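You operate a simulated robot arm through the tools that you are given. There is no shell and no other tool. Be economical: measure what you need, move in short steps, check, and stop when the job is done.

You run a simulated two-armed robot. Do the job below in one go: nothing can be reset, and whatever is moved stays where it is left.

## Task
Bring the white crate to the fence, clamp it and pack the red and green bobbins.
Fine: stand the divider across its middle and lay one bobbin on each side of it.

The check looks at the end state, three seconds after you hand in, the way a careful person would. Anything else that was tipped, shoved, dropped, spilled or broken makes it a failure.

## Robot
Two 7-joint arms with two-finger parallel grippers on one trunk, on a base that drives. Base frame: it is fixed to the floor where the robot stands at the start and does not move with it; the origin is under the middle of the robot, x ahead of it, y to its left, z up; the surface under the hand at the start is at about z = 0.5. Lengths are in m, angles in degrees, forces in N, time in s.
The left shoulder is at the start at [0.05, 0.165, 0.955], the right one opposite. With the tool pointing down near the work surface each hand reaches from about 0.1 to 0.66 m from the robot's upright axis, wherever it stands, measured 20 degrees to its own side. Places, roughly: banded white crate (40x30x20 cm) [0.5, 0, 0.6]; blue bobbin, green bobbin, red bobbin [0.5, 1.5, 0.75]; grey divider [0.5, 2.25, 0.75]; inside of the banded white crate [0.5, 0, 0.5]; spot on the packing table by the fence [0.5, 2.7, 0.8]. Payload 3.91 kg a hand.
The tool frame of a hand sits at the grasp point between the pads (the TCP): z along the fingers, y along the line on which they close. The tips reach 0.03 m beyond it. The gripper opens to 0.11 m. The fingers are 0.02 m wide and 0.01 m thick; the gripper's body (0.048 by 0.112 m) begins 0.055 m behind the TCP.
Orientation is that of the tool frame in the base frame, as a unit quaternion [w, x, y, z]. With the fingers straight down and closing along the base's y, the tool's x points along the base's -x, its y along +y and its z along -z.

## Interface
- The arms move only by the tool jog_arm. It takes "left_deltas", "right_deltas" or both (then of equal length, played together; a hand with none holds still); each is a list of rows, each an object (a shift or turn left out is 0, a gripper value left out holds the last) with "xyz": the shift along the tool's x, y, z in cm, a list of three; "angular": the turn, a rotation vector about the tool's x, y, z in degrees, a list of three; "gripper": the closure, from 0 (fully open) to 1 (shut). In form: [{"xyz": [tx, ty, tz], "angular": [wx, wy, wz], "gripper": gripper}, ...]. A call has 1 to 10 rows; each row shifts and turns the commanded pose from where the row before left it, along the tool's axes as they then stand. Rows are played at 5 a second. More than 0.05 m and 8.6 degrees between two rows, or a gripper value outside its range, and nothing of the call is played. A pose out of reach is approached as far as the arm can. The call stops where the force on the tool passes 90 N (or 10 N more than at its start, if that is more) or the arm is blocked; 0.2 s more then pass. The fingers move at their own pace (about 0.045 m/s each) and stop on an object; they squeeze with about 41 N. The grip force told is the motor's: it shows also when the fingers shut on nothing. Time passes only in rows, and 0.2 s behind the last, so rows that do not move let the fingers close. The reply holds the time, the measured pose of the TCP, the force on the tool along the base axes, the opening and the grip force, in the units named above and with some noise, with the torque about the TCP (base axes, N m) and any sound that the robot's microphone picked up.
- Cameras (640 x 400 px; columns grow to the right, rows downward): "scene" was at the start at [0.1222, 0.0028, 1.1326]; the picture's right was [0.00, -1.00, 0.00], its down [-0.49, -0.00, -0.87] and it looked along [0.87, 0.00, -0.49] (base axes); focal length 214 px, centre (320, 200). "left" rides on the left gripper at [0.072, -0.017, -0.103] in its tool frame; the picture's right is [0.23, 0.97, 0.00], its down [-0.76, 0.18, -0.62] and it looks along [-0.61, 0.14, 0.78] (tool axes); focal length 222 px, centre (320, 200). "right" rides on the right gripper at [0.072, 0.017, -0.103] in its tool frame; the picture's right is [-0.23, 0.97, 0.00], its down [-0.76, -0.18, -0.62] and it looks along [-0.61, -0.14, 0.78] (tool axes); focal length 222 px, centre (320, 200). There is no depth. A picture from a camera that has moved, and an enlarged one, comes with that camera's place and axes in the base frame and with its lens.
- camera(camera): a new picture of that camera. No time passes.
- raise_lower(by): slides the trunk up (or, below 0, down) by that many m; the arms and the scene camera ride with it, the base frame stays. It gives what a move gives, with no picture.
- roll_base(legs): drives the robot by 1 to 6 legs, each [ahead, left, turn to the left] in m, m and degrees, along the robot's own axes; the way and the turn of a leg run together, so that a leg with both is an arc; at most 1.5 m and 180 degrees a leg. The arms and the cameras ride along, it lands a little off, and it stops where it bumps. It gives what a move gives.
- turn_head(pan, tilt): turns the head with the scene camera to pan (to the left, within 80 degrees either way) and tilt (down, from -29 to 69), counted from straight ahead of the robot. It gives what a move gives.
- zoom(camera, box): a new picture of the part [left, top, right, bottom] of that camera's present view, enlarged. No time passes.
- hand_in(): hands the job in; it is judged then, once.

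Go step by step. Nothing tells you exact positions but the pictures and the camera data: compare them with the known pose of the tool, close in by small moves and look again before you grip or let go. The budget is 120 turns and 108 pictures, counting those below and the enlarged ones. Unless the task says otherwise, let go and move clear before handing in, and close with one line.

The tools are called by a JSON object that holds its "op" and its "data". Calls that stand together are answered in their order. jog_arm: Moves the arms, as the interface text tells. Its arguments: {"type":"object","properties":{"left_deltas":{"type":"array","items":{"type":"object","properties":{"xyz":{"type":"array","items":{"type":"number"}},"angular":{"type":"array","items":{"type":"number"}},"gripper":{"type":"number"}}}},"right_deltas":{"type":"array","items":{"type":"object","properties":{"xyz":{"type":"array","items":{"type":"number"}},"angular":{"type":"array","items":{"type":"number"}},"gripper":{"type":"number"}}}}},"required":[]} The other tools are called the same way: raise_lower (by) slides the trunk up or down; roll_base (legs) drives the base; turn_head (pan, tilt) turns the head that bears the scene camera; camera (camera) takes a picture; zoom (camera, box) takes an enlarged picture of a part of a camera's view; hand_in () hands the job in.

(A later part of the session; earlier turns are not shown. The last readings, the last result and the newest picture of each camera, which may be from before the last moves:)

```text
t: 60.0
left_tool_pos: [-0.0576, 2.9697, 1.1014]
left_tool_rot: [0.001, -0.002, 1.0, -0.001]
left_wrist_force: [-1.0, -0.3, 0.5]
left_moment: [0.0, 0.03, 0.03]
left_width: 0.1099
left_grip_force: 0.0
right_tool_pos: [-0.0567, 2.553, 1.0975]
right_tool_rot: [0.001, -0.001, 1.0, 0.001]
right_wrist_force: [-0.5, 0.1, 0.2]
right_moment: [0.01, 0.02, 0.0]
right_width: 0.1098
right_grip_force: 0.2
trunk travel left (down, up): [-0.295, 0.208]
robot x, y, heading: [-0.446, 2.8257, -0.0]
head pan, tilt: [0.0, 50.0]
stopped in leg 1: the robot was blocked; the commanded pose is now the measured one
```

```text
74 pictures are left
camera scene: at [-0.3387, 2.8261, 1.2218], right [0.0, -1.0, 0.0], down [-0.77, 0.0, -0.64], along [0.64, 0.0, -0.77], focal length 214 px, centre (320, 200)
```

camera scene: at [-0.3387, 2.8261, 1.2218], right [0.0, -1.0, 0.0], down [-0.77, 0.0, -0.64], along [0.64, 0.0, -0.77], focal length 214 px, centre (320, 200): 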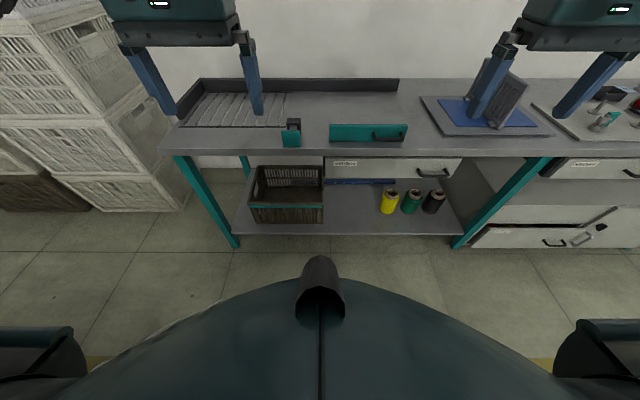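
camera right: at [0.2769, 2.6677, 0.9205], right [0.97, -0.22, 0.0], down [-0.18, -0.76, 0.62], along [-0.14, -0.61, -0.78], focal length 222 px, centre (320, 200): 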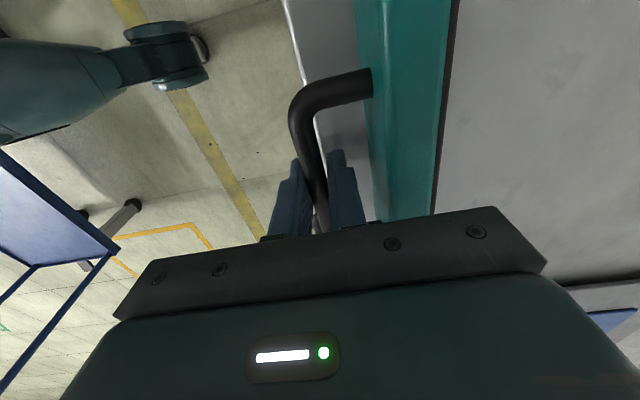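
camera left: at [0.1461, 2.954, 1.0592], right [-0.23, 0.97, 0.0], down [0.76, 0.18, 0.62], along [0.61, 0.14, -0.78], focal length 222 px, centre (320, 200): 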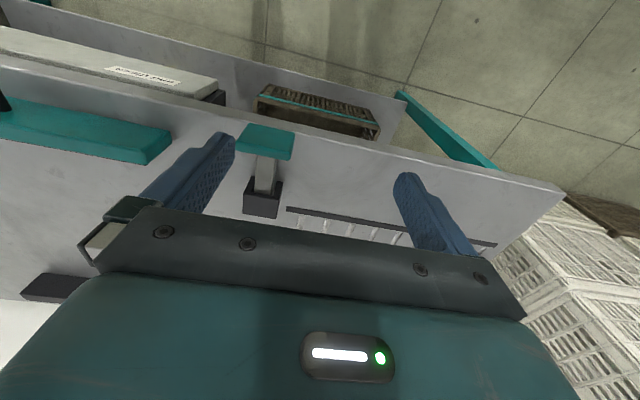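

Something behind stopped the base at x=-0.446, so I'll keep to x≈-0.41, the lane I've already driven.

{"op": "roll_base", "data": {"legs": [[0.04, 0, 0], [0, -1.4, 0], [0, -1.42, 0]]}}

{"op": "camera", "data": {"camera": "scene"}}

```text
t: 85.2
left_tool_pos: [-0.001, 0.1505, 1.101]
left_tool_rot: [-0.001, -0.005, 1.0, 0.0]
left_wrist_force: [-0.1, -0.1, -0.6]
left_moment: [0.0, -0.01, 0.01]
left_width: 0.1099
left_grip_force: 0.2
right_tool_pos: [0.0019, -0.2654, 1.0981]
right_tool_rot: [0.0, -0.005, 1.0, 0.0]
right_wrist_force: [-0.6, 0.7, -0.7]
right_moment: [0.01, 0.0, 0.01]
right_width: 0.1101
right_grip_force: 0.0
trunk travel left (down, up): [-0.295, 0.208]
robot x, y, heading: [-0.3853, 0.0046, 0.7]
head pan, tilt: [0.0, 50.0]
```

```text
73 pictures are left
camera scene: at [-0.2803, 0.0055, 1.2217], right [0.01, -1.0, 0.0], down [-0.77, -0.01, -0.64], along [0.64, 0.01, -0.77], focal length 214 px, centre (320, 200)
```

scene: 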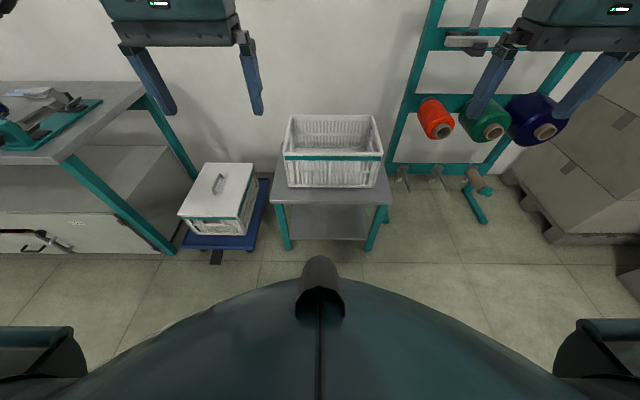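

The crate stands at y≈-0.04. I drive up to it with the hands high, then measure its rim.

{"op": "roll_base", "data": {"legs": [[0.38, -0.04, -0.7]]}}

{"op": "camera", "data": {"camera": "scene"}}

{"op": "camera", "data": {"camera": "left"}}

{"op": "camera", "data": {"camera": "right"}}

```text
t: 87.6
left_tool_pos: [0.3833, 0.1082, 1.1003]
left_tool_rot: [0.0, 0.0, 1.0, -0.001]
left_wrist_force: [0.5, 0.8, 0.1]
left_moment: [0.01, 0.01, 0.02]
left_width: 0.1097
left_grip_force: 0.0
right_tool_pos: [0.3792, -0.3082, 1.0968]
right_tool_rot: [0.0, 0.001, 1.0, -0.001]
right_wrist_force: [0.1, -0.4, -0.2]
right_moment: [0.01, -0.01, 0.02]
right_width: 0.11
right_grip_force: 0.0
trunk travel left (down, up): [-0.295, 0.208]
robot x, y, heading: [-0.0062, -0.0358, -0.2]
head pan, tilt: [0.0, 50.0]
```

```text
72 pictures are left
camera scene: at [0.1002, -0.0335, 1.2217], right [0.0, -1.0, 0.0], down [-0.77, 0.0, -0.64], along [0.64, 0.0, -0.77], focal length 214 px, centre (320, 200)
```

scene: 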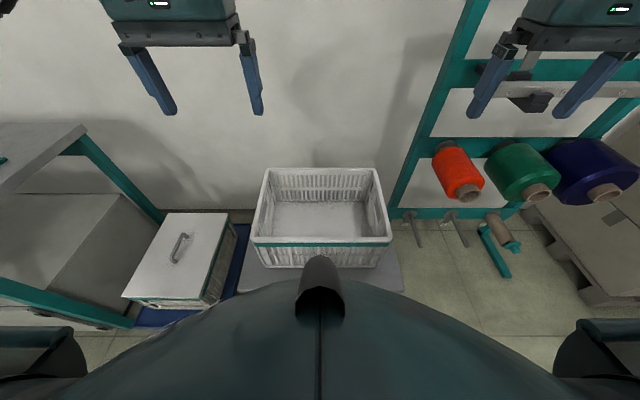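

```text
71 pictures are left
camera left: at [0.3104, 0.0912, 1.2042], right [-0.23, 0.97, 0.0], down [0.76, 0.18, 0.62], along [0.61, 0.14, -0.78], focal length 222 px, centre (320, 200)
```

left: 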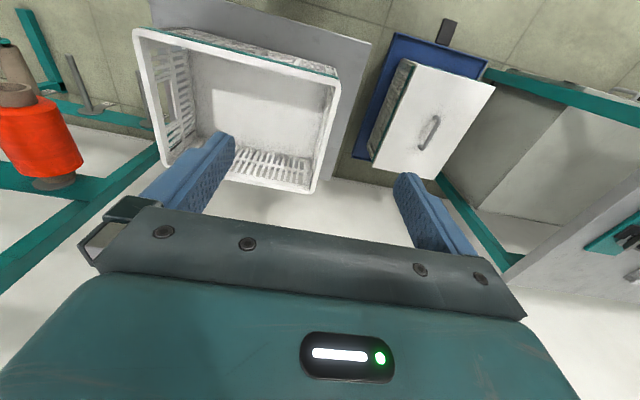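

```text
70 pictures are left
camera right: at [0.3079, -0.2927, 1.2003], right [0.23, 0.97, 0.0], down [0.76, -0.18, 0.62], along [0.61, -0.14, -0.78], focal length 222 px, centre (320, 200)
```

right: 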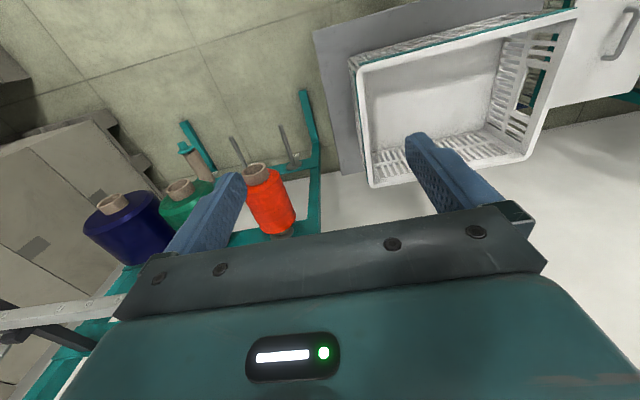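

From both hand cameras: the crate's rim is at z≈0.69, spanning x 0.39–0.695, y -0.242–0.152 (center 0.541, -0.045). I bring both hands above the middle of the two short walls.

{"op": "jog_arm", "data": {"left_deltas": [{"xyz": [-4, 0.9, 0]}, {"xyz": [-4, 0.9, 0]}, {"xyz": [-4, 0.9, 0]}, {"xyz": [-3.8, 0.8, 0]}, {"xyz": [0, 0, 4.9]}, {"xyz": [0, 0, 4.9]}, {"xyz": [0, 0, 4.9]}, {"xyz": [0, 0, 4.9]}, {"xyz": [0, 0, 4.9]}, {"xyz": [0, 0, 4.9]}], "right_deltas": [{"xyz": [-4, 1.9, 0]}, {"xyz": [-4, 1.9, 0]}, {"xyz": [-4, 1.9, 0]}, {"xyz": [-4.1, 1.8, 0]}, {"xyz": [0, 0, 4.9]}, {"xyz": [0, 0, 4.9]}, {"xyz": [0, 0, 4.9]}, {"xyz": [0, 0, 4.9]}, {"xyz": [0, 0, 4.9]}, {"xyz": [0, 0, 4.9]}]}}

{"op": "camera", "data": {"camera": "left"}}

{"op": "camera", "data": {"camera": "right"}}

```text
t: 89.8
left_tool_pos: [0.5398, 0.1435, 0.8069]
left_tool_rot: [0.0, 0.0, 1.0, 0.0]
left_wrist_force: [0.7, -0.3, 0.7]
left_moment: [-0.01, 0.01, -0.02]
left_width: 0.1099
left_grip_force: 0.2
right_tool_pos: [0.5399, -0.2335, 0.8036]
right_tool_rot: [0.0, 0.001, 1.0, 0.0]
right_wrist_force: [0.2, -0.3, 0.0]
right_moment: [0.0, -0.03, 0.0]
right_width: 0.11
right_grip_force: 0.1
trunk travel left (down, up): [-0.295, 0.208]
robot x, y, heading: [-0.008, -0.0361, 0.0]
head pan, tilt: [0.0, 50.0]
```

```text
69 pictures are left
camera left: at [0.4687, 0.1262, 0.9098], right [-0.23, 0.97, 0.0], down [0.76, 0.18, 0.62], along [0.61, 0.14, -0.78], focal length 222 px, centre (320, 200)
```

left: 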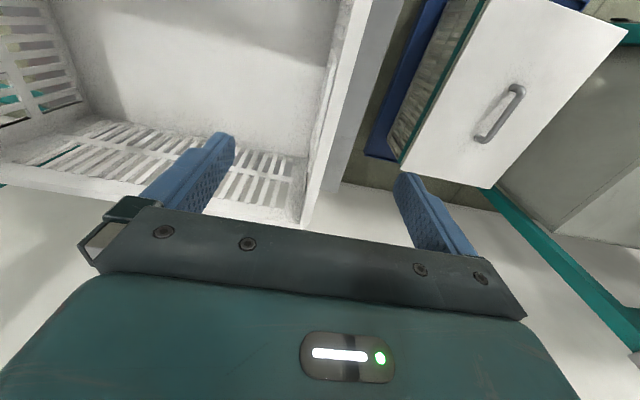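

```text
68 pictures are left
camera right: at [0.4678, -0.2176, 0.9069], right [0.23, 0.97, 0.0], down [0.76, -0.18, 0.62], along [0.61, -0.14, -0.78], focal length 222 px, centre (320, 200)
```

right: 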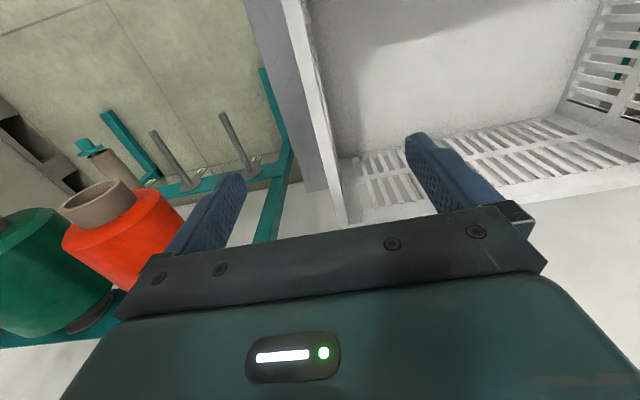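

The rim walls are centered at y≈0.153 (left) and -0.230 (right). I correct the hands, go down over the walls and close.

{"op": "jog_arm", "data": {"left_deltas": [{"xyz": [0, 0.9, 0]}, {"xyz": [0, 0, 4.4]}, {"xyz": [0, 0, 4.4]}, {"xyz": [0, 0, 3.5]}, {"xyz": [0, 0, 1]}], "right_deltas": [{"xyz": [0, 0.3, 0]}, {"xyz": [0, 0, 4.4]}, {"xyz": [0, 0, 4.4]}, {"xyz": [0, 0, 3.2]}, {"xyz": [0, 0, 1]}]}}

{"op": "camera", "data": {"camera": "left"}}

{"op": "camera", "data": {"camera": "right"}}

```text
t: 91.0
left_tool_pos: [0.5404, 0.1536, 0.6735]
left_tool_rot: [0.0, 0.001, 1.0, -0.001]
left_wrist_force: [1.1, 0.4, -0.4]
left_moment: [0.02, 0.02, 0.01]
left_width: 0.1099
left_grip_force: 0.1
right_tool_pos: [0.5407, -0.2291, 0.6732]
right_tool_rot: [0.0, 0.0, 1.0, -0.001]
right_wrist_force: [0.0, 0.1, -0.2]
right_moment: [0.02, 0.0, 0.0]
right_width: 0.11
right_grip_force: 0.0
trunk travel left (down, up): [-0.295, 0.208]
robot x, y, heading: [-0.0104, -0.0388, -0.2]
head pan, tilt: [0.0, 50.0]
```

```text
67 pictures are left
camera left: at [0.4684, 0.1347, 0.7771], right [-0.23, 0.97, 0.0], down [0.76, 0.18, 0.62], along [0.61, 0.14, -0.78], focal length 222 px, centre (320, 200)
```

left: 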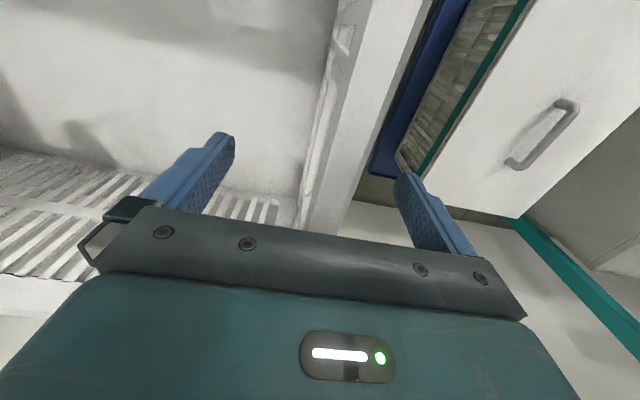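

```text
66 pictures are left
camera right: at [0.469, -0.214, 0.7768], right [0.23, 0.97, 0.0], down [0.76, -0.18, 0.62], along [0.61, -0.14, -0.78], focal length 222 px, centre (320, 200)
```

right: 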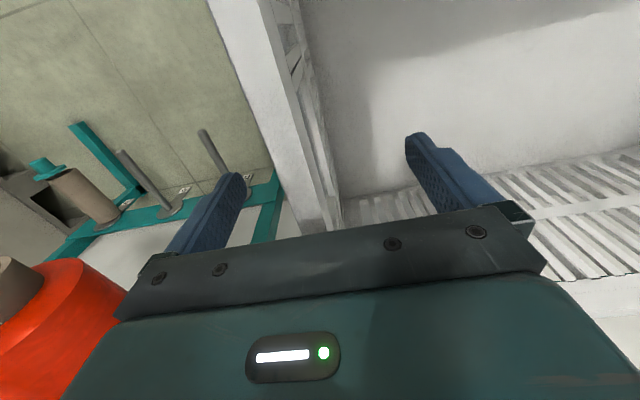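

Both walls are between the fingers. I close both grippers.

{"op": "jog_arm", "data": {"left_deltas": [{"gripper": 1}, {"gripper": 1}, {"gripper": 1}, {"gripper": 1}, {"gripper": 1}, {"gripper": 1}, {"gripper": 1}], "right_deltas": [{"gripper": 1}, {"gripper": 1}, {"gripper": 1}, {"gripper": 1}, {"gripper": 1}, {"gripper": 1}, {"gripper": 1}]}}

{"op": "camera", "data": {"camera": "scene"}}

```text
t: 92.6
left_tool_pos: [0.5411, 0.1547, 0.6743]
left_tool_rot: [0.0, 0.0, 1.0, 0.002]
left_wrist_force: [-0.4, 16.1, 2.2]
left_moment: [-1.62, 0.21, -0.34]
left_width: 0.0119
left_grip_force: 41.2
right_tool_pos: [0.5415, -0.2339, 0.6728]
right_tool_rot: [0.0, 0.003, 1.0, -0.003]
right_wrist_force: [-1.3, -21.4, 2.6]
right_moment: [1.58, 0.19, 0.49]
right_width: 0.0121
right_grip_force: 40.9
trunk travel left (down, up): [-0.295, 0.208]
robot x, y, heading: [-0.0077, -0.0351, -0.1]
head pan, tilt: [0.0, 50.0]
```

```text
65 pictures are left
camera scene: at [0.0995, -0.0337, 1.2218], right [0.0, -1.0, 0.0], down [-0.77, 0.0, -0.64], along [0.64, 0.0, -0.77], focal length 214 px, centre (320, 200)
```

scene: 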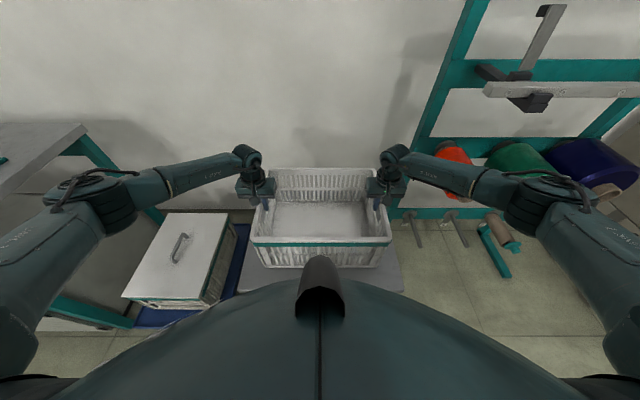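

Both hold the rim (12 mm). I relieve the inward squeeze and lift slowly together.

{"op": "jog_arm", "data": {"left_deltas": [{"xyz": [0, 0.2, 0]}, {"xyz": [0, 0, -0.5]}, {"xyz": [0, 0, -1]}, {"xyz": [0, 0, -1.5]}], "right_deltas": [{"xyz": [0, -0.35, 0]}, {"xyz": [0, 0, -0.5]}, {"xyz": [0, 0, -1]}, {"xyz": [0, 0, -1.5]}]}}

{"op": "camera", "data": {"camera": "scene"}}

```text
t: 93.6
left_tool_pos: [0.5402, 0.1555, 0.7032]
left_tool_rot: [0.0, 0.001, 1.0, 0.001]
left_wrist_force: [-0.6, 11.6, -5.2]
left_moment: [-0.06, 0.12, 0.01]
left_width: 0.0119
left_grip_force: 41.1
right_tool_pos: [0.5416, -0.2337, 0.7037]
right_tool_rot: [0.0, 0.0, 1.0, 0.0]
right_wrist_force: [-0.6, -12.6, -5.1]
right_moment: [-0.06, -0.15, 0.09]
right_width: 0.0119
right_grip_force: 40.5
trunk travel left (down, up): [-0.295, 0.208]
robot x, y, heading: [-0.0096, -0.0335, 0.1]
head pan, tilt: [0.0, 50.0]
```

```text
64 pictures are left
camera scene: at [0.1004, -0.0334, 1.2216], right [0.0, -1.0, 0.0], down [-0.77, 0.0, -0.64], along [0.64, 0.0, -0.77], focal length 214 px, centre (320, 200)
```

scene: 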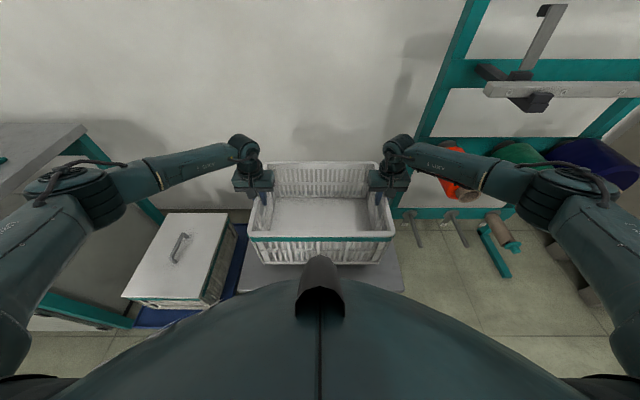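

The crate weighs about 1 kg and hangs level. I lift it high, draw it in, and raise the trunk for clearance.

{"op": "jog_arm", "data": {"left_deltas": [{"xyz": [0, 0, -3]}, {"xyz": [0, 0, -3]}, {"xyz": [0, 0, -3]}, {"xyz": [0, 0, -3]}, {"xyz": [0, 0, -3]}, {"xyz": [0, 0, -3]}, {"xyz": [2.5, 0, 0]}, {"xyz": [2.5, 0, 0]}, {"xyz": [2.5, 0, 0]}, {"xyz": [2.5, 0, 0]}], "right_deltas": [{"xyz": [0, 0, -3]}, {"xyz": [0, 0, -3]}, {"xyz": [0, 0, -3]}, {"xyz": [0, 0, -3]}, {"xyz": [0, 0, -3]}, {"xyz": [0, 0, -3]}, {"xyz": [2.5, 0, 0]}, {"xyz": [2.5, 0, 0]}, {"xyz": [2.5, 0, 0]}, {"xyz": [2.5, 0, 0]}]}}

{"op": "raise_lower", "data": {"by": 0.16}}

{"op": "roll_base", "data": {"legs": [[-0.38, 0, 0]]}}

{"op": "camera", "data": {"camera": "scene"}}

```text
t: 95.8
left_tool_pos: [0.4389, 0.1549, 0.8837]
left_tool_rot: [0.001, 0.0, 1.0, 0.0]
left_wrist_force: [-0.1, 10.9, -2.2]
left_moment: [-0.33, 0.11, -0.26]
left_width: 0.0119
left_grip_force: 41.0
right_tool_pos: [0.4402, -0.2333, 0.8841]
right_tool_rot: [-0.001, 0.0, 1.0, 0.0]
right_wrist_force: [1.0, -10.5, -6.1]
right_moment: [-0.32, -0.08, -0.03]
right_width: 0.0118
right_grip_force: 41.0
trunk travel left (down, up): [-0.295, 0.208]
robot x, y, heading: [-0.0128, -0.0357, -0.0]
head pan, tilt: [0.0, 50.0]
```

```text
t: 97.6
left_tool_pos: [0.4422, 0.1555, 1.0441]
left_tool_rot: [0.0, -0.001, 1.0, 0.0]
left_wrist_force: [-0.6, 9.7, -2.1]
left_moment: [-0.32, -0.06, -0.31]
left_width: 0.0118
left_grip_force: 40.9
right_tool_pos: [0.44, -0.2326, 1.043]
right_tool_rot: [0.0, 0.001, 1.0, 0.0]
right_wrist_force: [1.0, -11.2, -6.1]
right_moment: [-0.44, 0.09, -0.14]
right_width: 0.0119
right_grip_force: 41.3
trunk travel left (down, up): [-0.455, 0.048]
robot x, y, heading: [-0.0082, -0.0328, -0.3]
head pan, tilt: [0.0, 50.0]
```

```text
t: 100.0
left_tool_pos: [0.0632, 0.1556, 1.0437]
left_tool_rot: [0.0, -0.001, 1.0, 0.001]
left_wrist_force: [-0.6, 11.2, -2.2]
left_moment: [-0.32, -0.14, -0.32]
left_width: 0.0119
left_grip_force: 41.0
right_tool_pos: [0.0629, -0.2333, 1.0435]
right_tool_rot: [0.0, 0.0, 1.0, 0.0]
right_wrist_force: [-0.2, -11.2, -6.9]
right_moment: [-0.44, 0.11, -0.07]
right_width: 0.0122
right_grip_force: 41.3
trunk travel left (down, up): [-0.455, 0.048]
robot x, y, heading: [-0.3871, -0.0357, 0.2]
head pan, tilt: [0.0, 50.0]
```

```text
63 pictures are left
camera scene: at [-0.2777, -0.0334, 1.3817], right [0.0, -1.0, 0.0], down [-0.77, 0.0, -0.64], along [0.64, 0.0, -0.77], focal length 214 px, centre (320, 200)
```

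scene: 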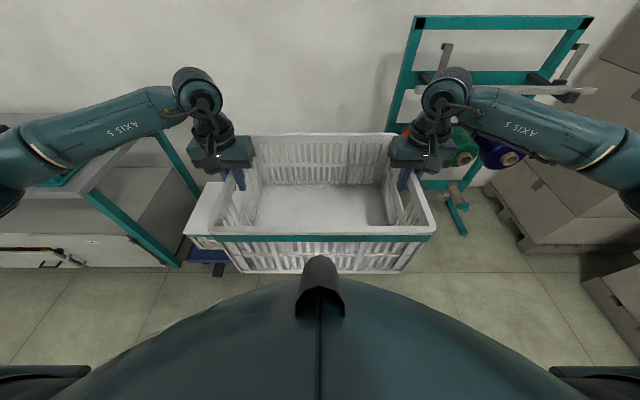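

The crate is in the air and clear. I drive left 2.70 m along the known lane.

{"op": "roll_base", "data": {"legs": [[-0.02, 1.35, 0], [0, 1.35, 0]]}}

{"op": "camera", "data": {"camera": "scene"}}

```text
t: 123.7
left_tool_pos: [0.0332, 2.8601, 1.0429]
left_tool_rot: [0.0, -0.002, 1.0, 0.0]
left_wrist_force: [-0.9, -0.3, -3.6]
left_moment: [-0.14, 0.03, -0.24]
left_width: 0.0119
left_grip_force: 40.7
right_tool_pos: [0.0351, 2.4711, 1.0419]
right_tool_rot: [0.0, -0.002, 1.0, 0.0]
right_wrist_force: [1.3, -0.2, -5.7]
right_moment: [-0.31, 0.02, -0.05]
right_width: 0.0117
right_grip_force: 40.9
trunk travel left (down, up): [-0.455, 0.048]
robot x, y, heading: [-0.4174, 2.6626, 0.1]
head pan, tilt: [0.0, 50.0]
```

```text
62 pictures are left
camera scene: at [-0.3065, 2.6702, 1.3816], right [0.0, -1.0, 0.0], down [-0.77, 0.0, -0.64], along [0.64, 0.0, -0.77], focal length 214 px, centre (320, 200)
```

scene: 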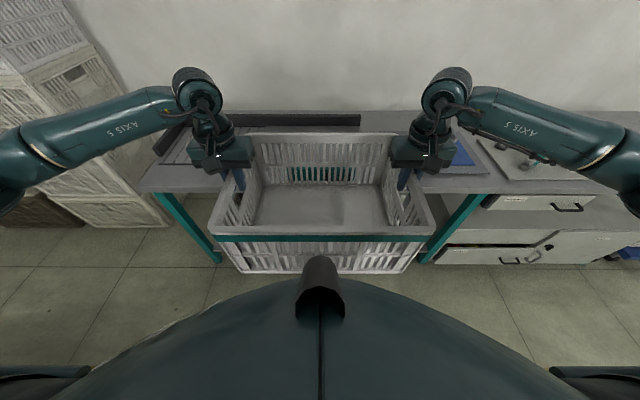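

Crate centered at y≈2.666, matching the bar (≈2.662). I drive ahead so it passes over the bar.

{"op": "roll_base", "data": {"legs": [[0.35, 0, 0]]}}

{"op": "camera", "data": {"camera": "scene"}}

```text
t: 126.0
left_tool_pos: [0.382, 2.8619, 1.0426]
left_tool_rot: [-0.002, -0.002, 1.0, 0.0]
left_wrist_force: [-0.9, -1.1, -4.0]
left_moment: [-0.08, 0.05, -0.21]
left_width: 0.0121
left_grip_force: 41.2
right_tool_pos: [0.3843, 2.4738, 1.0423]
right_tool_rot: [-0.001, -0.003, 1.0, 0.0]
right_wrist_force: [1.7, 0.6, -5.8]
right_moment: [-0.23, 0.0, -0.08]
right_width: 0.0122
right_grip_force: 41.2
trunk travel left (down, up): [-0.455, 0.048]
robot x, y, heading: [-0.0652, 2.6718, 0.4]
head pan, tilt: [0.0, 50.0]
```

```text
61 pictures are left
camera scene: at [0.0434, 2.6723, 1.3816], right [0.01, -1.0, 0.0], down [-0.77, -0.01, -0.64], along [0.64, 0.0, -0.77], focal length 214 px, centre (320, 200)
```

scene: 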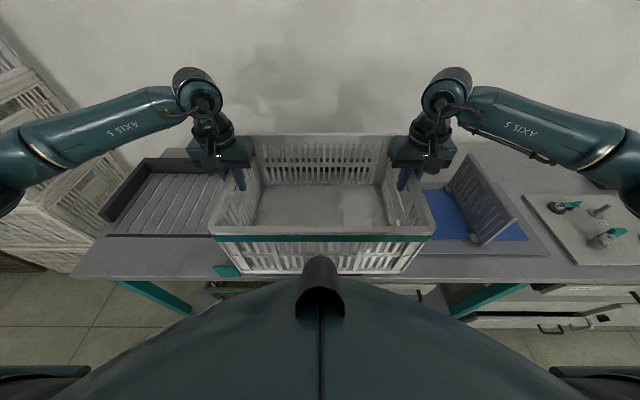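

I extend the hands 14 cm so the crate is between bar and fence, then look before lowering.

{"op": "jog_arm", "data": {"left_deltas": [{"xyz": [-2.8, -0.1, 0]}, {"xyz": [-2.8, -0.1, 0]}, {"xyz": [-2.8, -0.1, 0]}, {"xyz": [-2.8, 0, 0]}, {"xyz": [-2.8, 0, 0]}], "right_deltas": [{"xyz": [-2.8, -0.1, 0]}, {"xyz": [-2.8, -0.1, 0]}, {"xyz": [-2.8, -0.1, 0]}, {"xyz": [-2.8, 0, 0]}, {"xyz": [-2.8, 0, 0]}]}}

{"op": "camera", "data": {"camera": "scene"}}

{"op": "camera", "data": {"camera": "left"}}

```text
t: 127.2
left_tool_pos: [0.5227, 2.8603, 1.0427]
left_tool_rot: [0.0, -0.004, 1.0, 0.0]
left_wrist_force: [1.7, -3.7, -6.4]
left_moment: [0.68, 0.04, 0.25]
left_width: 0.0117
left_grip_force: 40.9
right_tool_pos: [0.5262, 2.4728, 1.0421]
right_tool_rot: [-0.001, -0.003, 1.0, 0.001]
right_wrist_force: [-1.2, 2.9, -3.4]
right_moment: [0.07, 0.0, 0.1]
right_width: 0.0118
right_grip_force: 41.3
trunk travel left (down, up): [-0.455, 0.048]
robot x, y, heading: [-0.0677, 2.6668, 0.5]
head pan, tilt: [0.0, 50.0]
```

```text
60 pictures are left
camera scene: at [0.0439, 2.6722, 1.3815], right [0.01, -1.0, 0.0], down [-0.77, -0.01, -0.64], along [0.64, 0.0, -0.77], focal length 214 px, centre (320, 200)
```

scene: 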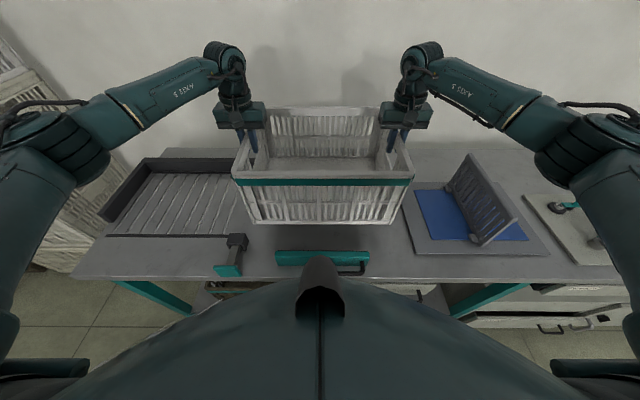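

```text
59 pictures are left
camera left: at [0.4507, 2.8421, 1.1458], right [-0.23, 0.97, 0.0], down [0.76, 0.18, 0.62], along [0.6, 0.15, -0.78], focal length 222 px, centre (320, 200)
```

left: 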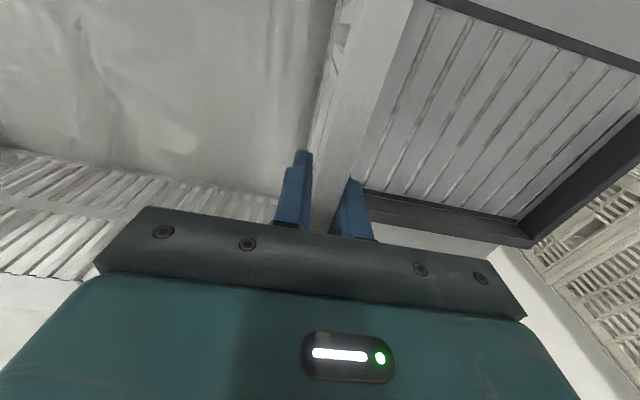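

The crate hangs centered between bar (x≈0.317) and fence (x≈0.682). I shift it back a few mm for clearance and lower it most of the way.

{"op": "jog_arm", "data": {"left_deltas": [{"xyz": [0.4, 0, 0]}, {"xyz": [0, 0, 2]}, {"xyz": [0, 0, 2]}, {"xyz": [0, 0, 2]}, {"xyz": [0, 0, 1]}], "right_deltas": [{"xyz": [0.7, 0, 0]}, {"xyz": [0, 0, 2]}, {"xyz": [0, 0, 2]}, {"xyz": [0, 0, 2]}, {"xyz": [0, 0, 1]}]}}

{"op": "camera", "data": {"camera": "scene"}}

```text
t: 128.4
left_tool_pos: [0.5178, 2.8602, 0.9729]
left_tool_rot: [0.0, -0.003, 1.0, 0.0]
left_wrist_force: [-4.9, -4.1, -5.0]
left_moment: [-0.04, -0.39, -0.85]
left_width: 0.0119
left_grip_force: 41.3
right_tool_pos: [0.5184, 2.4715, 0.9735]
right_tool_rot: [0.001, -0.003, 1.0, 0.0]
right_wrist_force: [5.1, 3.8, -4.5]
right_moment: [0.02, 0.42, -0.94]
right_width: 0.0123
right_grip_force: 40.5
trunk travel left (down, up): [-0.455, 0.048]
robot x, y, heading: [-0.0648, 2.67, 0.6]
head pan, tilt: [0.0, 50.0]
```

```text
58 pictures are left
camera scene: at [0.043, 2.6722, 1.3816], right [0.01, -1.0, 0.0], down [-0.77, -0.01, -0.64], along [0.64, 0.0, -0.77], focal length 214 px, centre (320, 200)
```

scene: 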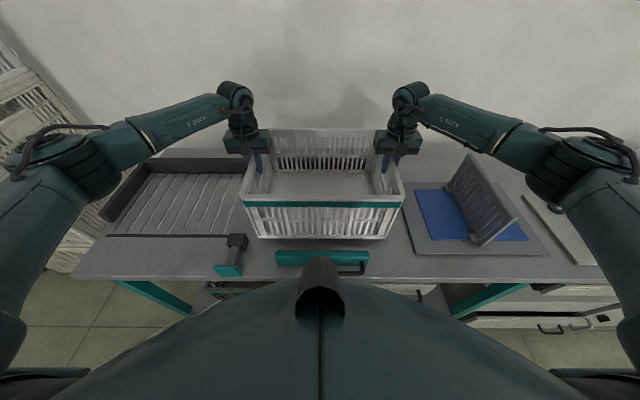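

I keep lowering in small steps until the bench carries it.

{"op": "jog_arm", "data": {"left_deltas": [{"xyz": [0, 0, 0.6]}, {"xyz": [0, 0, 0.5]}, {"xyz": [0, 0, 0.4]}, {"xyz": [0, 0, 0.3]}], "right_deltas": [{"xyz": [0, 0, 0.6]}, {"xyz": [0, 0, 0.5]}, {"xyz": [0, 0, 0.4]}, {"xyz": [0, 0, 0.3]}]}}

```text
t: 129.4
left_tool_pos: [0.5166, 2.8606, 0.9546]
left_tool_rot: [-0.001, -0.002, 1.0, 0.0]
left_wrist_force: [-4.6, -3.6, -3.1]
left_moment: [-0.16, 0.34, -0.88]
left_width: 0.0123
left_grip_force: 41.5
right_tool_pos: [0.5167, 2.4728, 0.9547]
right_tool_rot: [-0.001, -0.002, 1.0, 0.0]
right_wrist_force: [5.3, 3.8, -4.7]
right_moment: [-0.19, -0.42, -0.83]
right_width: 0.0119
right_grip_force: 40.8
trunk travel left (down, up): [-0.455, 0.048]
robot x, y, heading: [-0.068, 2.6697, 0.5]
head pan, tilt: [0.0, 50.0]
```

{"op": "jog_arm", "data": {"left_deltas": [{"xyz": [0, 0, 0.4]}, {"xyz": [0, 0, 0.3]}, {"xyz": [0, 0, 0.2]}], "right_deltas": [{"xyz": [0, 0, 0.4]}, {"xyz": [0, 0, 0.3]}, {"xyz": [0, 0, 0.2]}]}}

```text
t: 130.2
left_tool_pos: [0.5161, 2.86, 0.9536]
left_tool_rot: [0.007, -0.004, 1.0, -0.002]
left_wrist_force: [3.3, -1.4, 32.6]
left_moment: [0.94, 0.74, -0.76]
left_width: 0.0119
left_grip_force: 40.5
right_tool_pos: [0.517, 2.4716, 0.9537]
right_tool_rot: [0.007, -0.002, 1.0, 0.0]
right_wrist_force: [11.0, 0.6, 31.3]
right_moment: [-0.89, 0.83, -0.83]
right_width: 0.0121
right_grip_force: 40.3
trunk travel left (down, up): [-0.455, 0.048]
robot x, y, heading: [-0.0677, 2.6701, 0.3]
head pan, tilt: [0.0, 50.0]
```

The crate is on the bench (both hands feel ~32 N up). I ease the press off, then slide it gently toward the fence.

{"op": "jog_arm", "data": {"left_deltas": [{"xyz": [0, 0, -0.7]}, {"xyz": [-0.4, 0, 0]}, {"xyz": [-0.3, 0, 0]}, {}], "right_deltas": [{"xyz": [0, 0, -0.7]}, {"xyz": [-0.4, 0, 0]}, {"xyz": [-0.3, 0, 0]}, {}]}}

{"op": "camera", "data": {"camera": "left"}}

```text
t: 131.2
left_tool_pos: [0.5225, 2.8613, 0.9538]
left_tool_rot: [0.0, -0.003, 1.0, 0.0]
left_wrist_force: [-8.5, -1.4, 6.1]
left_moment: [-0.2, -0.87, -0.81]
left_width: 0.0121
left_grip_force: 40.9
right_tool_pos: [0.5215, 2.4725, 0.9527]
right_tool_rot: [0.0, -0.003, 1.0, 0.0]
right_wrist_force: [-0.5, 0.3, 6.3]
right_moment: [0.2, -0.34, -0.81]
right_width: 0.0122
right_grip_force: 40.8
trunk travel left (down, up): [-0.455, 0.048]
robot x, y, heading: [-0.0666, 2.6689, 0.5]
head pan, tilt: [0.0, 50.0]
```

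```text
57 pictures are left
camera left: at [0.4504, 2.8424, 1.0571], right [-0.23, 0.97, 0.0], down [0.76, 0.18, 0.62], along [0.61, 0.15, -0.78], focal length 222 px, centre (320, 200)
```

left: 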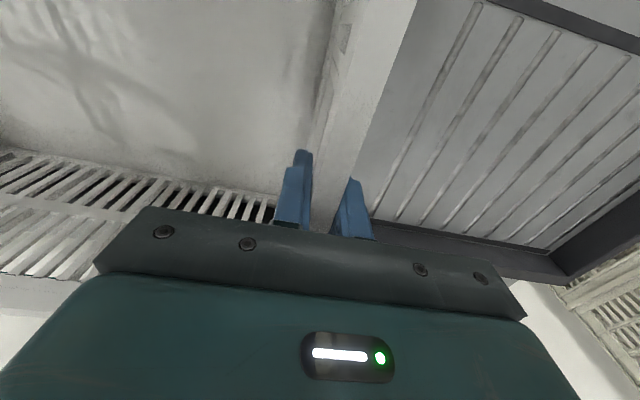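

{"op": "jog_arm", "data": {"left_deltas": [{"xyz": [-0.3, 0, 0]}, {"xyz": [-0.3, 0, 0]}, {}], "right_deltas": [{"xyz": [-0.3, 0, 0]}, {"xyz": [-0.3, 0, 0]}, {}]}}

```text
t: 132.0
left_tool_pos: [0.5288, 2.8602, 0.953]
left_tool_rot: [0.0, -0.004, 1.0, 0.001]
left_wrist_force: [-6.9, -1.0, 2.5]
left_moment: [0.0, -0.06, -0.81]
left_width: 0.0121
left_grip_force: 41.1
right_tool_pos: [0.5292, 2.473, 0.9537]
right_tool_rot: [0.001, -0.001, 1.0, 0.0]
right_wrist_force: [2.3, 1.9, 1.8]
right_moment: [0.14, 0.81, -0.82]
right_width: 0.0118
right_grip_force: 40.9
trunk travel left (down, up): [-0.455, 0.048]
robot x, y, heading: [-0.0675, 2.6678, 0.4]
head pan, tilt: [0.0, 50.0]
```

{"op": "jog_arm", "data": {"left_deltas": [{"xyz": [-0.3, 0, 0]}, {"xyz": [-0.3, 0, 0]}, {}], "right_deltas": [{"xyz": [-0.3, 0, 0]}, {"xyz": [-0.3, 0, 0]}, {}]}}

```text
t: 132.8
left_tool_pos: [0.5356, 2.8606, 0.9532]
left_tool_rot: [0.0, -0.002, 1.0, 0.0]
left_wrist_force: [-7.4, -0.6, 4.5]
left_moment: [-0.12, 0.33, -0.89]
left_width: 0.0121
left_grip_force: 40.9
right_tool_pos: [0.5347, 2.4724, 0.9532]
right_tool_rot: [0.0, -0.002, 1.0, 0.0]
right_wrist_force: [3.8, -0.2, -0.9]
right_moment: [0.19, 0.78, -0.89]
right_width: 0.012
right_grip_force: 40.7
trunk travel left (down, up): [-0.455, 0.048]
robot x, y, heading: [-0.0662, 2.666, 0.1]
head pan, tilt: [0.0, 50.0]
```

{"op": "jog_arm", "data": {"left_deltas": [{"xyz": [-0.3, 0, 0]}, {"xyz": [-0.3, 0, 0]}, {}], "right_deltas": [{"xyz": [-0.3, 0, 0]}, {"xyz": [-0.3, 0, 0]}, {}]}}

{"op": "zoom", "data": {"camera": "scene", "box": [200, 110, 440, 290]}}

```text
t: 133.6
left_tool_pos: [0.5411, 2.8607, 0.954]
left_tool_rot: [0.0, -0.002, 1.0, 0.001]
left_wrist_force: [-6.4, -1.2, 2.7]
left_moment: [0.03, 0.3, -0.84]
left_width: 0.0122
left_grip_force: 41.1
right_tool_pos: [0.5408, 2.4724, 0.9539]
right_tool_rot: [-0.001, -0.003, 1.0, 0.0]
right_wrist_force: [3.4, 0.1, -2.1]
right_moment: [0.1, 0.35, -0.81]
right_width: 0.012
right_grip_force: 40.7
trunk travel left (down, up): [-0.455, 0.048]
robot x, y, heading: [-0.0672, 2.6738, 0.6]
head pan, tilt: [0.0, 50.0]
```

```text
2.22 times, centred on (320, 200) of scene
camera zoom: at [0.0415, 2.672, 1.3818], right [0.01, -1.0, 0.0], down [-0.77, 0.0, -0.64], along [0.64, 0.0, -0.77], focal length 477 px, centre (320, 200)
```

zoom: 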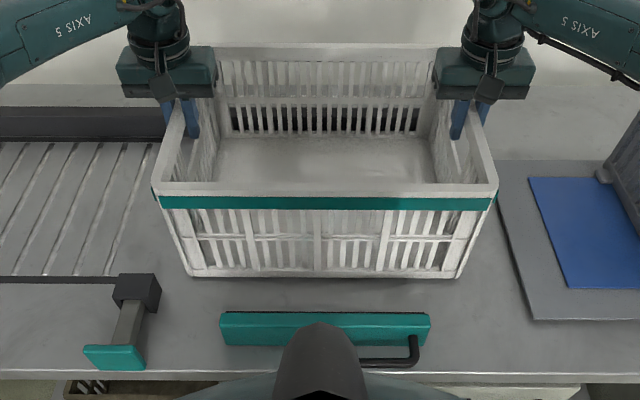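

{"op": "jog_arm", "data": {"left_deltas": [{"xyz": [-0.3, 0, 0]}, {"xyz": [-0.3, 0, 0]}, {}], "right_deltas": [{"xyz": [-0.3, 0, 0]}, {"xyz": [-0.3, 0, 0]}, {}]}}

```text
t: 134.4
left_tool_pos: [0.5466, 2.8608, 0.9538]
left_tool_rot: [-0.002, -0.003, 1.0, 0.0]
left_wrist_force: [-20.4, 0.6, 3.4]
left_moment: [-0.18, -0.37, -0.78]
left_width: 0.012
left_grip_force: 40.8
right_tool_pos: [0.5459, 2.4715, 0.9536]
right_tool_rot: [0.0, -0.003, 1.0, 0.001]
right_wrist_force: [4.6, 1.9, -5.6]
right_moment: [0.1, 1.21, -0.76]
right_width: 0.0118
right_grip_force: 41.1
trunk travel left (down, up): [-0.455, 0.048]
robot x, y, heading: [-0.0704, 2.6694, 0.5]
head pan, tilt: [0.0, 50.0]
```

The left end touches the fence (-20 N); I bring the right end up too.

{"op": "jog_arm", "data": {"left_deltas": [{}, {}, {}], "right_deltas": [{"xyz": [-0.2, 0, 0]}, {"xyz": [-0.2, 0, 0]}, {}]}}

```text
t: 135.2
left_tool_pos: [0.5465, 2.8599, 0.9532]
left_tool_rot: [0.002, -0.003, 1.0, 0.0]
left_wrist_force: [1.7, -2.1, -5.2]
left_moment: [-0.1, 1.46, -0.44]
left_width: 0.0119
left_grip_force: 40.9
right_tool_pos: [0.5477, 2.4717, 0.9545]
right_tool_rot: [-0.003, -0.002, 1.0, -0.001]
right_wrist_force: [-29.5, -2.8, 5.7]
right_moment: [0.71, 0.78, -0.36]
right_width: 0.012
right_grip_force: 40.7
trunk travel left (down, up): [-0.455, 0.048]
robot x, y, heading: [-0.0653, 2.6685, 0.3]
head pan, tilt: [0.0, 50.0]
```

The crate is square against the fence. I release both hands and lift clear.

{"op": "jog_arm", "data": {"left_deltas": [{"gripper": 0.4}, {"gripper": 0.4}, {"gripper": 0.4}, {"gripper": 0.4}, {"xyz": [0, 0, -3]}, {"xyz": [0, 0, -4]}, {"xyz": [0, 0, -4]}], "right_deltas": [{"xyz": [0.2, 0, 0], "gripper": 0.4}, {"gripper": 0.4}, {"gripper": 0.4}, {"gripper": 0.4}, {"xyz": [0, 0, -3]}, {"xyz": [0, 0, -4]}, {"xyz": [0, 0, -4]}]}}

{"op": "camera", "data": {"camera": "scene"}}

```text
t: 136.8
left_tool_pos: [0.546, 2.8599, 1.0635]
left_tool_rot: [0.0, -0.002, 1.0, 0.0]
left_wrist_force: [-0.9, 0.0, -1.0]
left_moment: [0.0, 0.0, 0.02]
left_width: 0.0661
left_grip_force: 0.0
right_tool_pos: [0.5493, 2.4734, 1.065]
right_tool_rot: [0.0, -0.003, 1.0, 0.0]
right_wrist_force: [-0.2, 0.0, -0.8]
right_moment: [0.01, -0.03, -0.05]
right_width: 0.0659
right_grip_force: 0.1
trunk travel left (down, up): [-0.455, 0.048]
robot x, y, heading: [-0.0667, 2.6687, 0.4]
head pan, tilt: [0.0, 50.0]
```

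```text
55 pictures are left
camera scene: at [0.0412, 2.6722, 1.3817], right [0.01, -1.0, 0.0], down [-0.77, 0.0, -0.64], along [0.64, 0.0, -0.77], focal length 214 px, centre (320, 200)
```

scene: 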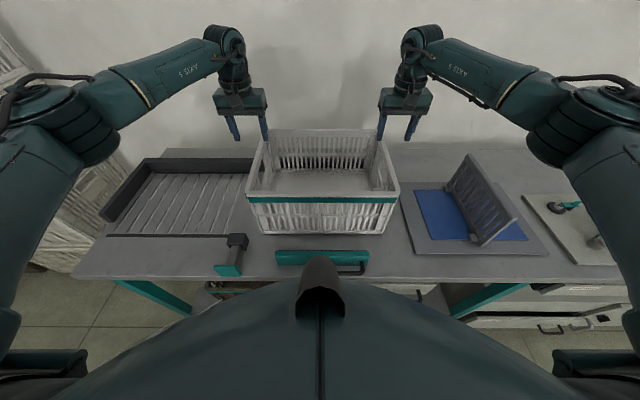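

Crate stays put against the fence. Now I bring the left hand, closed, in front of the bar's free left half to push it in like a plunger; I'll tilt it so the palm stays off the crate rim.

{"op": "jog_arm", "data": {"left_deltas": [{"xyz": [4.5, -1.65, 0], "gripper": 1}, {"xyz": [4.5, -1.65, 0]}, {"xyz": [4.5, -1.65, 0]}, {"xyz": [4.5, -1.65, 0]}, {"xyz": [4.5, -1.65, 0]}, {"xyz": [4.5, -1.65, 0]}, {"xyz": [4.5, -1.65, 0]}, {"xyz": [4.5, -1.65, 0]}, {"xyz": [0, 0, 4.5]}, {"xyz": [0, 0, 4.5]}]}}

{"op": "jog_arm", "data": {"left_deltas": [{"angular": [0, -8.5, 0]}, {"angular": [0, -8.5, 0]}, {"angular": [0, -8.5, 0]}, {"angular": [0, -8.5, 0]}, {"angular": [0, -8.5, 0]}]}}

{"op": "camera", "data": {"camera": "scene"}}

```text
t: 139.0
left_tool_pos: [0.1895, 2.7262, 0.9729]
left_tool_rot: [0.0, -0.002, 1.0, 0.0]
left_wrist_force: [-0.3, -0.2, -0.3]
left_moment: [-0.01, 0.0, -0.04]
left_width: 0.0001
left_grip_force: 37.6
right_tool_pos: [0.5495, 2.4728, 1.0647]
right_tool_rot: [0.0, -0.002, 1.0, -0.001]
right_wrist_force: [-0.4, 0.7, -0.1]
right_moment: [0.0, -0.01, 0.0]
right_width: 0.0658
right_grip_force: 0.2
trunk travel left (down, up): [-0.455, 0.048]
robot x, y, heading: [-0.0664, 2.6693, 0.5]
head pan, tilt: [0.0, 50.0]
```

```text
t: 140.4
left_tool_pos: [0.227, 2.7235, 0.9958]
left_tool_rot: [0.385, -0.079, 0.919, -0.018]
left_wrist_force: [-0.2, -0.3, 0.5]
left_moment: [-0.03, 0.02, -0.04]
left_width: 0.0
left_grip_force: 38.3
right_tool_pos: [0.5491, 2.473, 1.065]
right_tool_rot: [0.001, -0.003, 1.0, -0.001]
right_wrist_force: [-1.0, 0.4, 1.2]
right_moment: [-0.01, -0.04, -0.03]
right_width: 0.0661
right_grip_force: 0.1
trunk travel left (down, up): [-0.455, 0.048]
robot x, y, heading: [-0.0655, 2.6673, 0.2]
head pan, tilt: [0.0, 50.0]
stopped in row 5 (left hand): the arm was blocked; the commanded pose is now the measured one
```

```text
54 pictures are left
camera scene: at [0.0422, 2.6725, 1.3817], right [0.01, -1.0, 0.0], down [-0.77, -0.01, -0.64], along [0.64, 0.0, -0.77], focal length 214 px, centre (320, 200)
```

scene: 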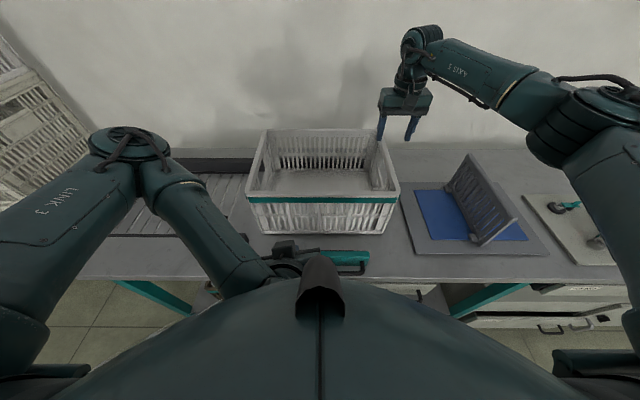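

The wrist ran up against my own body. I back the base 0.2 m for room, then undo the wrist's slight twist.

{"op": "roll_base", "data": {"legs": [[-0.22, 0, 0]]}}

{"op": "jog_arm", "data": {"left_deltas": [{"xyz": [-1, 0, 3]}, {"xyz": [-1, 0, 3], "angular": [0, 0, 5]}, {"xyz": [-1, 0, 3], "angular": [0, 0, 4.5]}]}}

{"op": "camera", "data": {"camera": "scene"}}

```text
t: 142.1
left_tool_pos: [0.0055, 2.7217, 0.9954]
left_tool_rot: [0.385, -0.08, 0.919, -0.017]
left_wrist_force: [-0.2, 0.1, 0.1]
left_moment: [0.0, 0.01, -0.03]
left_width: 0.0001
left_grip_force: 38.0
right_tool_pos: [0.3285, 2.4709, 1.0647]
right_tool_rot: [0.0, -0.002, 1.0, -0.001]
right_wrist_force: [0.7, -0.2, 0.4]
right_moment: [0.01, -0.06, 0.01]
right_width: 0.0658
right_grip_force: 0.0
trunk travel left (down, up): [-0.455, 0.048]
robot x, y, heading: [-0.2827, 2.6657, 0.2]
head pan, tilt: [0.0, 50.0]
```

```text
t: 142.9
left_tool_pos: [0.093, 2.7292, 0.9531]
left_tool_rot: [0.385, -0.002, 0.923, 0.014]
left_wrist_force: [0.0, 0.3, 0.1]
left_moment: [0.0, 0.01, 0.01]
left_width: 0.0001
left_grip_force: 38.2
right_tool_pos: [0.3292, 2.4711, 1.0639]
right_tool_rot: [0.0, -0.002, 1.0, 0.0]
right_wrist_force: [-0.1, 0.3, 0.4]
right_moment: [0.03, 0.0, -0.01]
right_width: 0.0662
right_grip_force: 0.1
trunk travel left (down, up): [-0.455, 0.048]
robot x, y, heading: [-0.2891, 2.6691, 0.5]
head pan, tilt: [0.0, 50.0]
```

```text
53 pictures are left
camera scene: at [-0.1784, 2.6709, 1.3817], right [0.01, -1.0, 0.0], down [-0.77, 0.0, -0.64], along [0.64, 0.0, -0.77], focal length 214 px, centre (320, 200)
```

scene: 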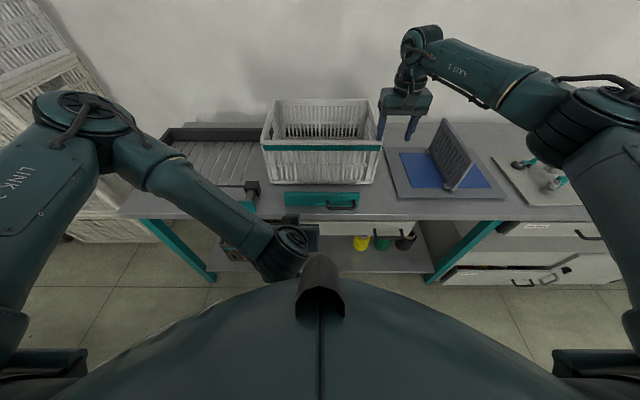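

{"op": "jog_arm", "data": {"left_deltas": [{"xyz": [-0.5, 0, 4]}, {"xyz": [-0.5, 0, 4]}, {"xyz": [-0.6, 0, 4]}, {"xyz": [-0.5, 0, 4]}]}}

{"op": "zoom", "data": {"camera": "scene", "box": [200, 100, 440, 250]}}

{"op": "camera", "data": {"camera": "left"}}

```text
t: 143.9
left_tool_pos: [0.2211, 2.7338, 0.8553]
left_tool_rot: [0.385, -0.003, 0.923, 0.015]
left_wrist_force: [0.4, 0.4, 1.1]
left_moment: [-0.01, -0.03, 0.0]
left_width: 0.0001
left_grip_force: 37.8
right_tool_pos: [0.3288, 2.4706, 1.0639]
right_tool_rot: [0.0, -0.002, 1.0, 0.0]
right_wrist_force: [0.7, 0.5, 0.2]
right_moment: [0.0, 0.02, 0.02]
right_width: 0.0659
right_grip_force: 0.1
trunk travel left (down, up): [-0.455, 0.048]
robot x, y, heading: [-0.2876, 2.6692, 0.1]
head pan, tilt: [0.0, 50.0]
```

```text
2.67 times, centred on (320, 175) of scene
camera zoom: at [-0.1784, 2.6708, 1.3817], right [0.01, -1.0, 0.0], down [-0.77, 0.0, -0.64], along [0.64, 0.0, -0.77], focal length 572 px, centre (320, 267)
```

zoom: 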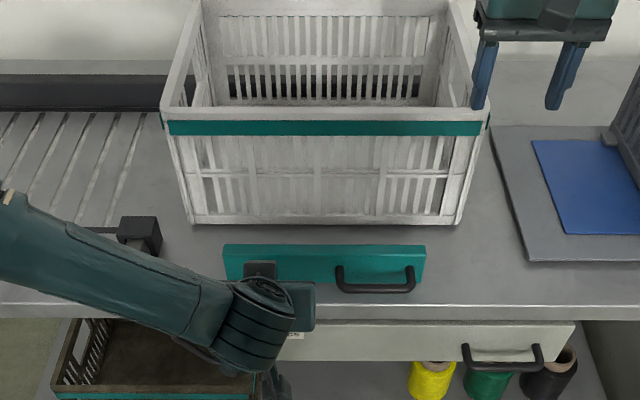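

```text
51 pictures are left
camera left: at [0.0967, 2.7131, 0.8759], right [-0.18, 0.97, -0.14], down [0.09, 0.15, 0.98], along [0.98, 0.16, -0.11], focal length 222 px, centre (320, 200)
```

left: 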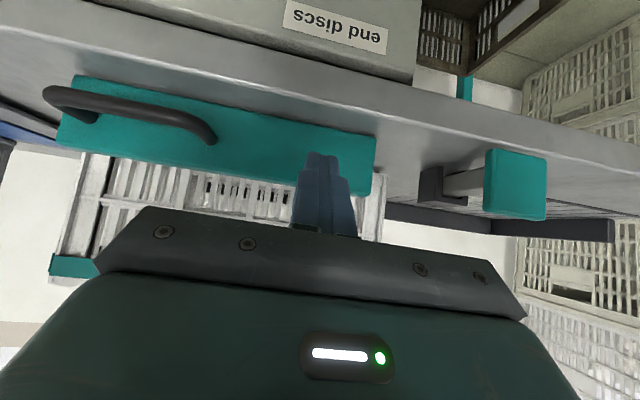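

The closed fingertips are in front of the bar's left part. I lower to its mid-height and start pushing straight in +x.

{"op": "jog_arm", "data": {"left_deltas": [{"xyz": [-0.4, 0, 1.9]}, {"xyz": [-0.4, 0, 1.7]}, {"xyz": [-0.7, 0, 0.71]}, {"xyz": [-0.7, 0, 0.71]}, {"xyz": [-0.7, 0, 0.71]}, {}]}}

{"op": "zoom", "data": {"camera": "scene", "box": [200, 100, 440, 250]}}

```text
t: 145.3
left_tool_pos: [0.2812, 2.7348, 0.8358]
left_tool_rot: [0.386, -0.003, 0.922, 0.015]
left_wrist_force: [-2.5, 0.5, -1.4]
left_moment: [-0.01, 0.06, 0.02]
left_width: 0.0003
left_grip_force: 38.3
right_tool_pos: [0.3297, 2.4707, 1.0633]
right_tool_rot: [0.0, -0.002, 1.0, 0.0]
right_wrist_force: [-0.7, 0.0, -0.2]
right_moment: [0.01, 0.01, -0.02]
right_width: 0.0661
right_grip_force: 0.1
trunk travel left (down, up): [-0.455, 0.048]
robot x, y, heading: [-0.2863, 2.6669, 0.6]
head pan, tilt: [0.0, 50.0]
```

```text
2.67 times, centred on (320, 175) of scene
camera zoom: at [-0.1789, 2.6708, 1.3817], right [0.01, -1.0, 0.0], down [-0.77, 0.0, -0.64], along [0.64, 0.0, -0.77], focal length 572 px, centre (320, 267)
```

zoom: 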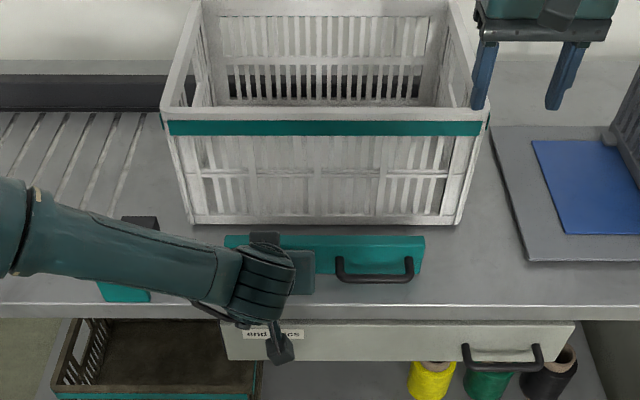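

The bar moves in as intended with little force. I keep pushing.

{"op": "jog_arm", "data": {"left_deltas": [{"xyz": [-0.7, 0, 0.71]}, {"xyz": [-0.7, 0, 0.71]}, {"xyz": [-0.7, 0, 0.71]}, {"xyz": [-0.7, 0, 0.71]}, {}]}}

{"op": "zoom", "data": {"camera": "scene", "box": [200, 100, 440, 250]}}

```text
t: 146.5
left_tool_pos: [0.3203, 2.7349, 0.8359]
left_tool_rot: [0.385, -0.003, 0.923, 0.014]
left_wrist_force: [-2.3, -0.6, -1.2]
left_moment: [-0.01, 0.08, -0.02]
left_width: 0.0
left_grip_force: 38.1
right_tool_pos: [0.3275, 2.4702, 1.0655]
right_tool_rot: [0.0, -0.001, 1.0, -0.001]
right_wrist_force: [0.3, 0.3, 0.5]
right_moment: [0.0, -0.03, -0.03]
right_width: 0.0663
right_grip_force: 0.0
trunk travel left (down, up): [-0.455, 0.048]
robot x, y, heading: [-0.2874, 2.6686, 0.4]
head pan, tilt: [0.0, 50.0]
```

```text
2.67 times, centred on (320, 175) of scene
camera zoom: at [-0.1788, 2.6708, 1.3817], right [0.01, -1.0, 0.0], down [-0.77, 0.0, -0.64], along [0.64, 0.0, -0.77], focal length 572 px, centre (320, 267)
```

zoom: 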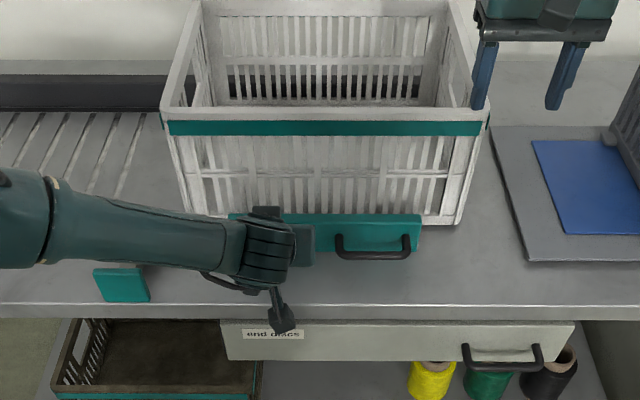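

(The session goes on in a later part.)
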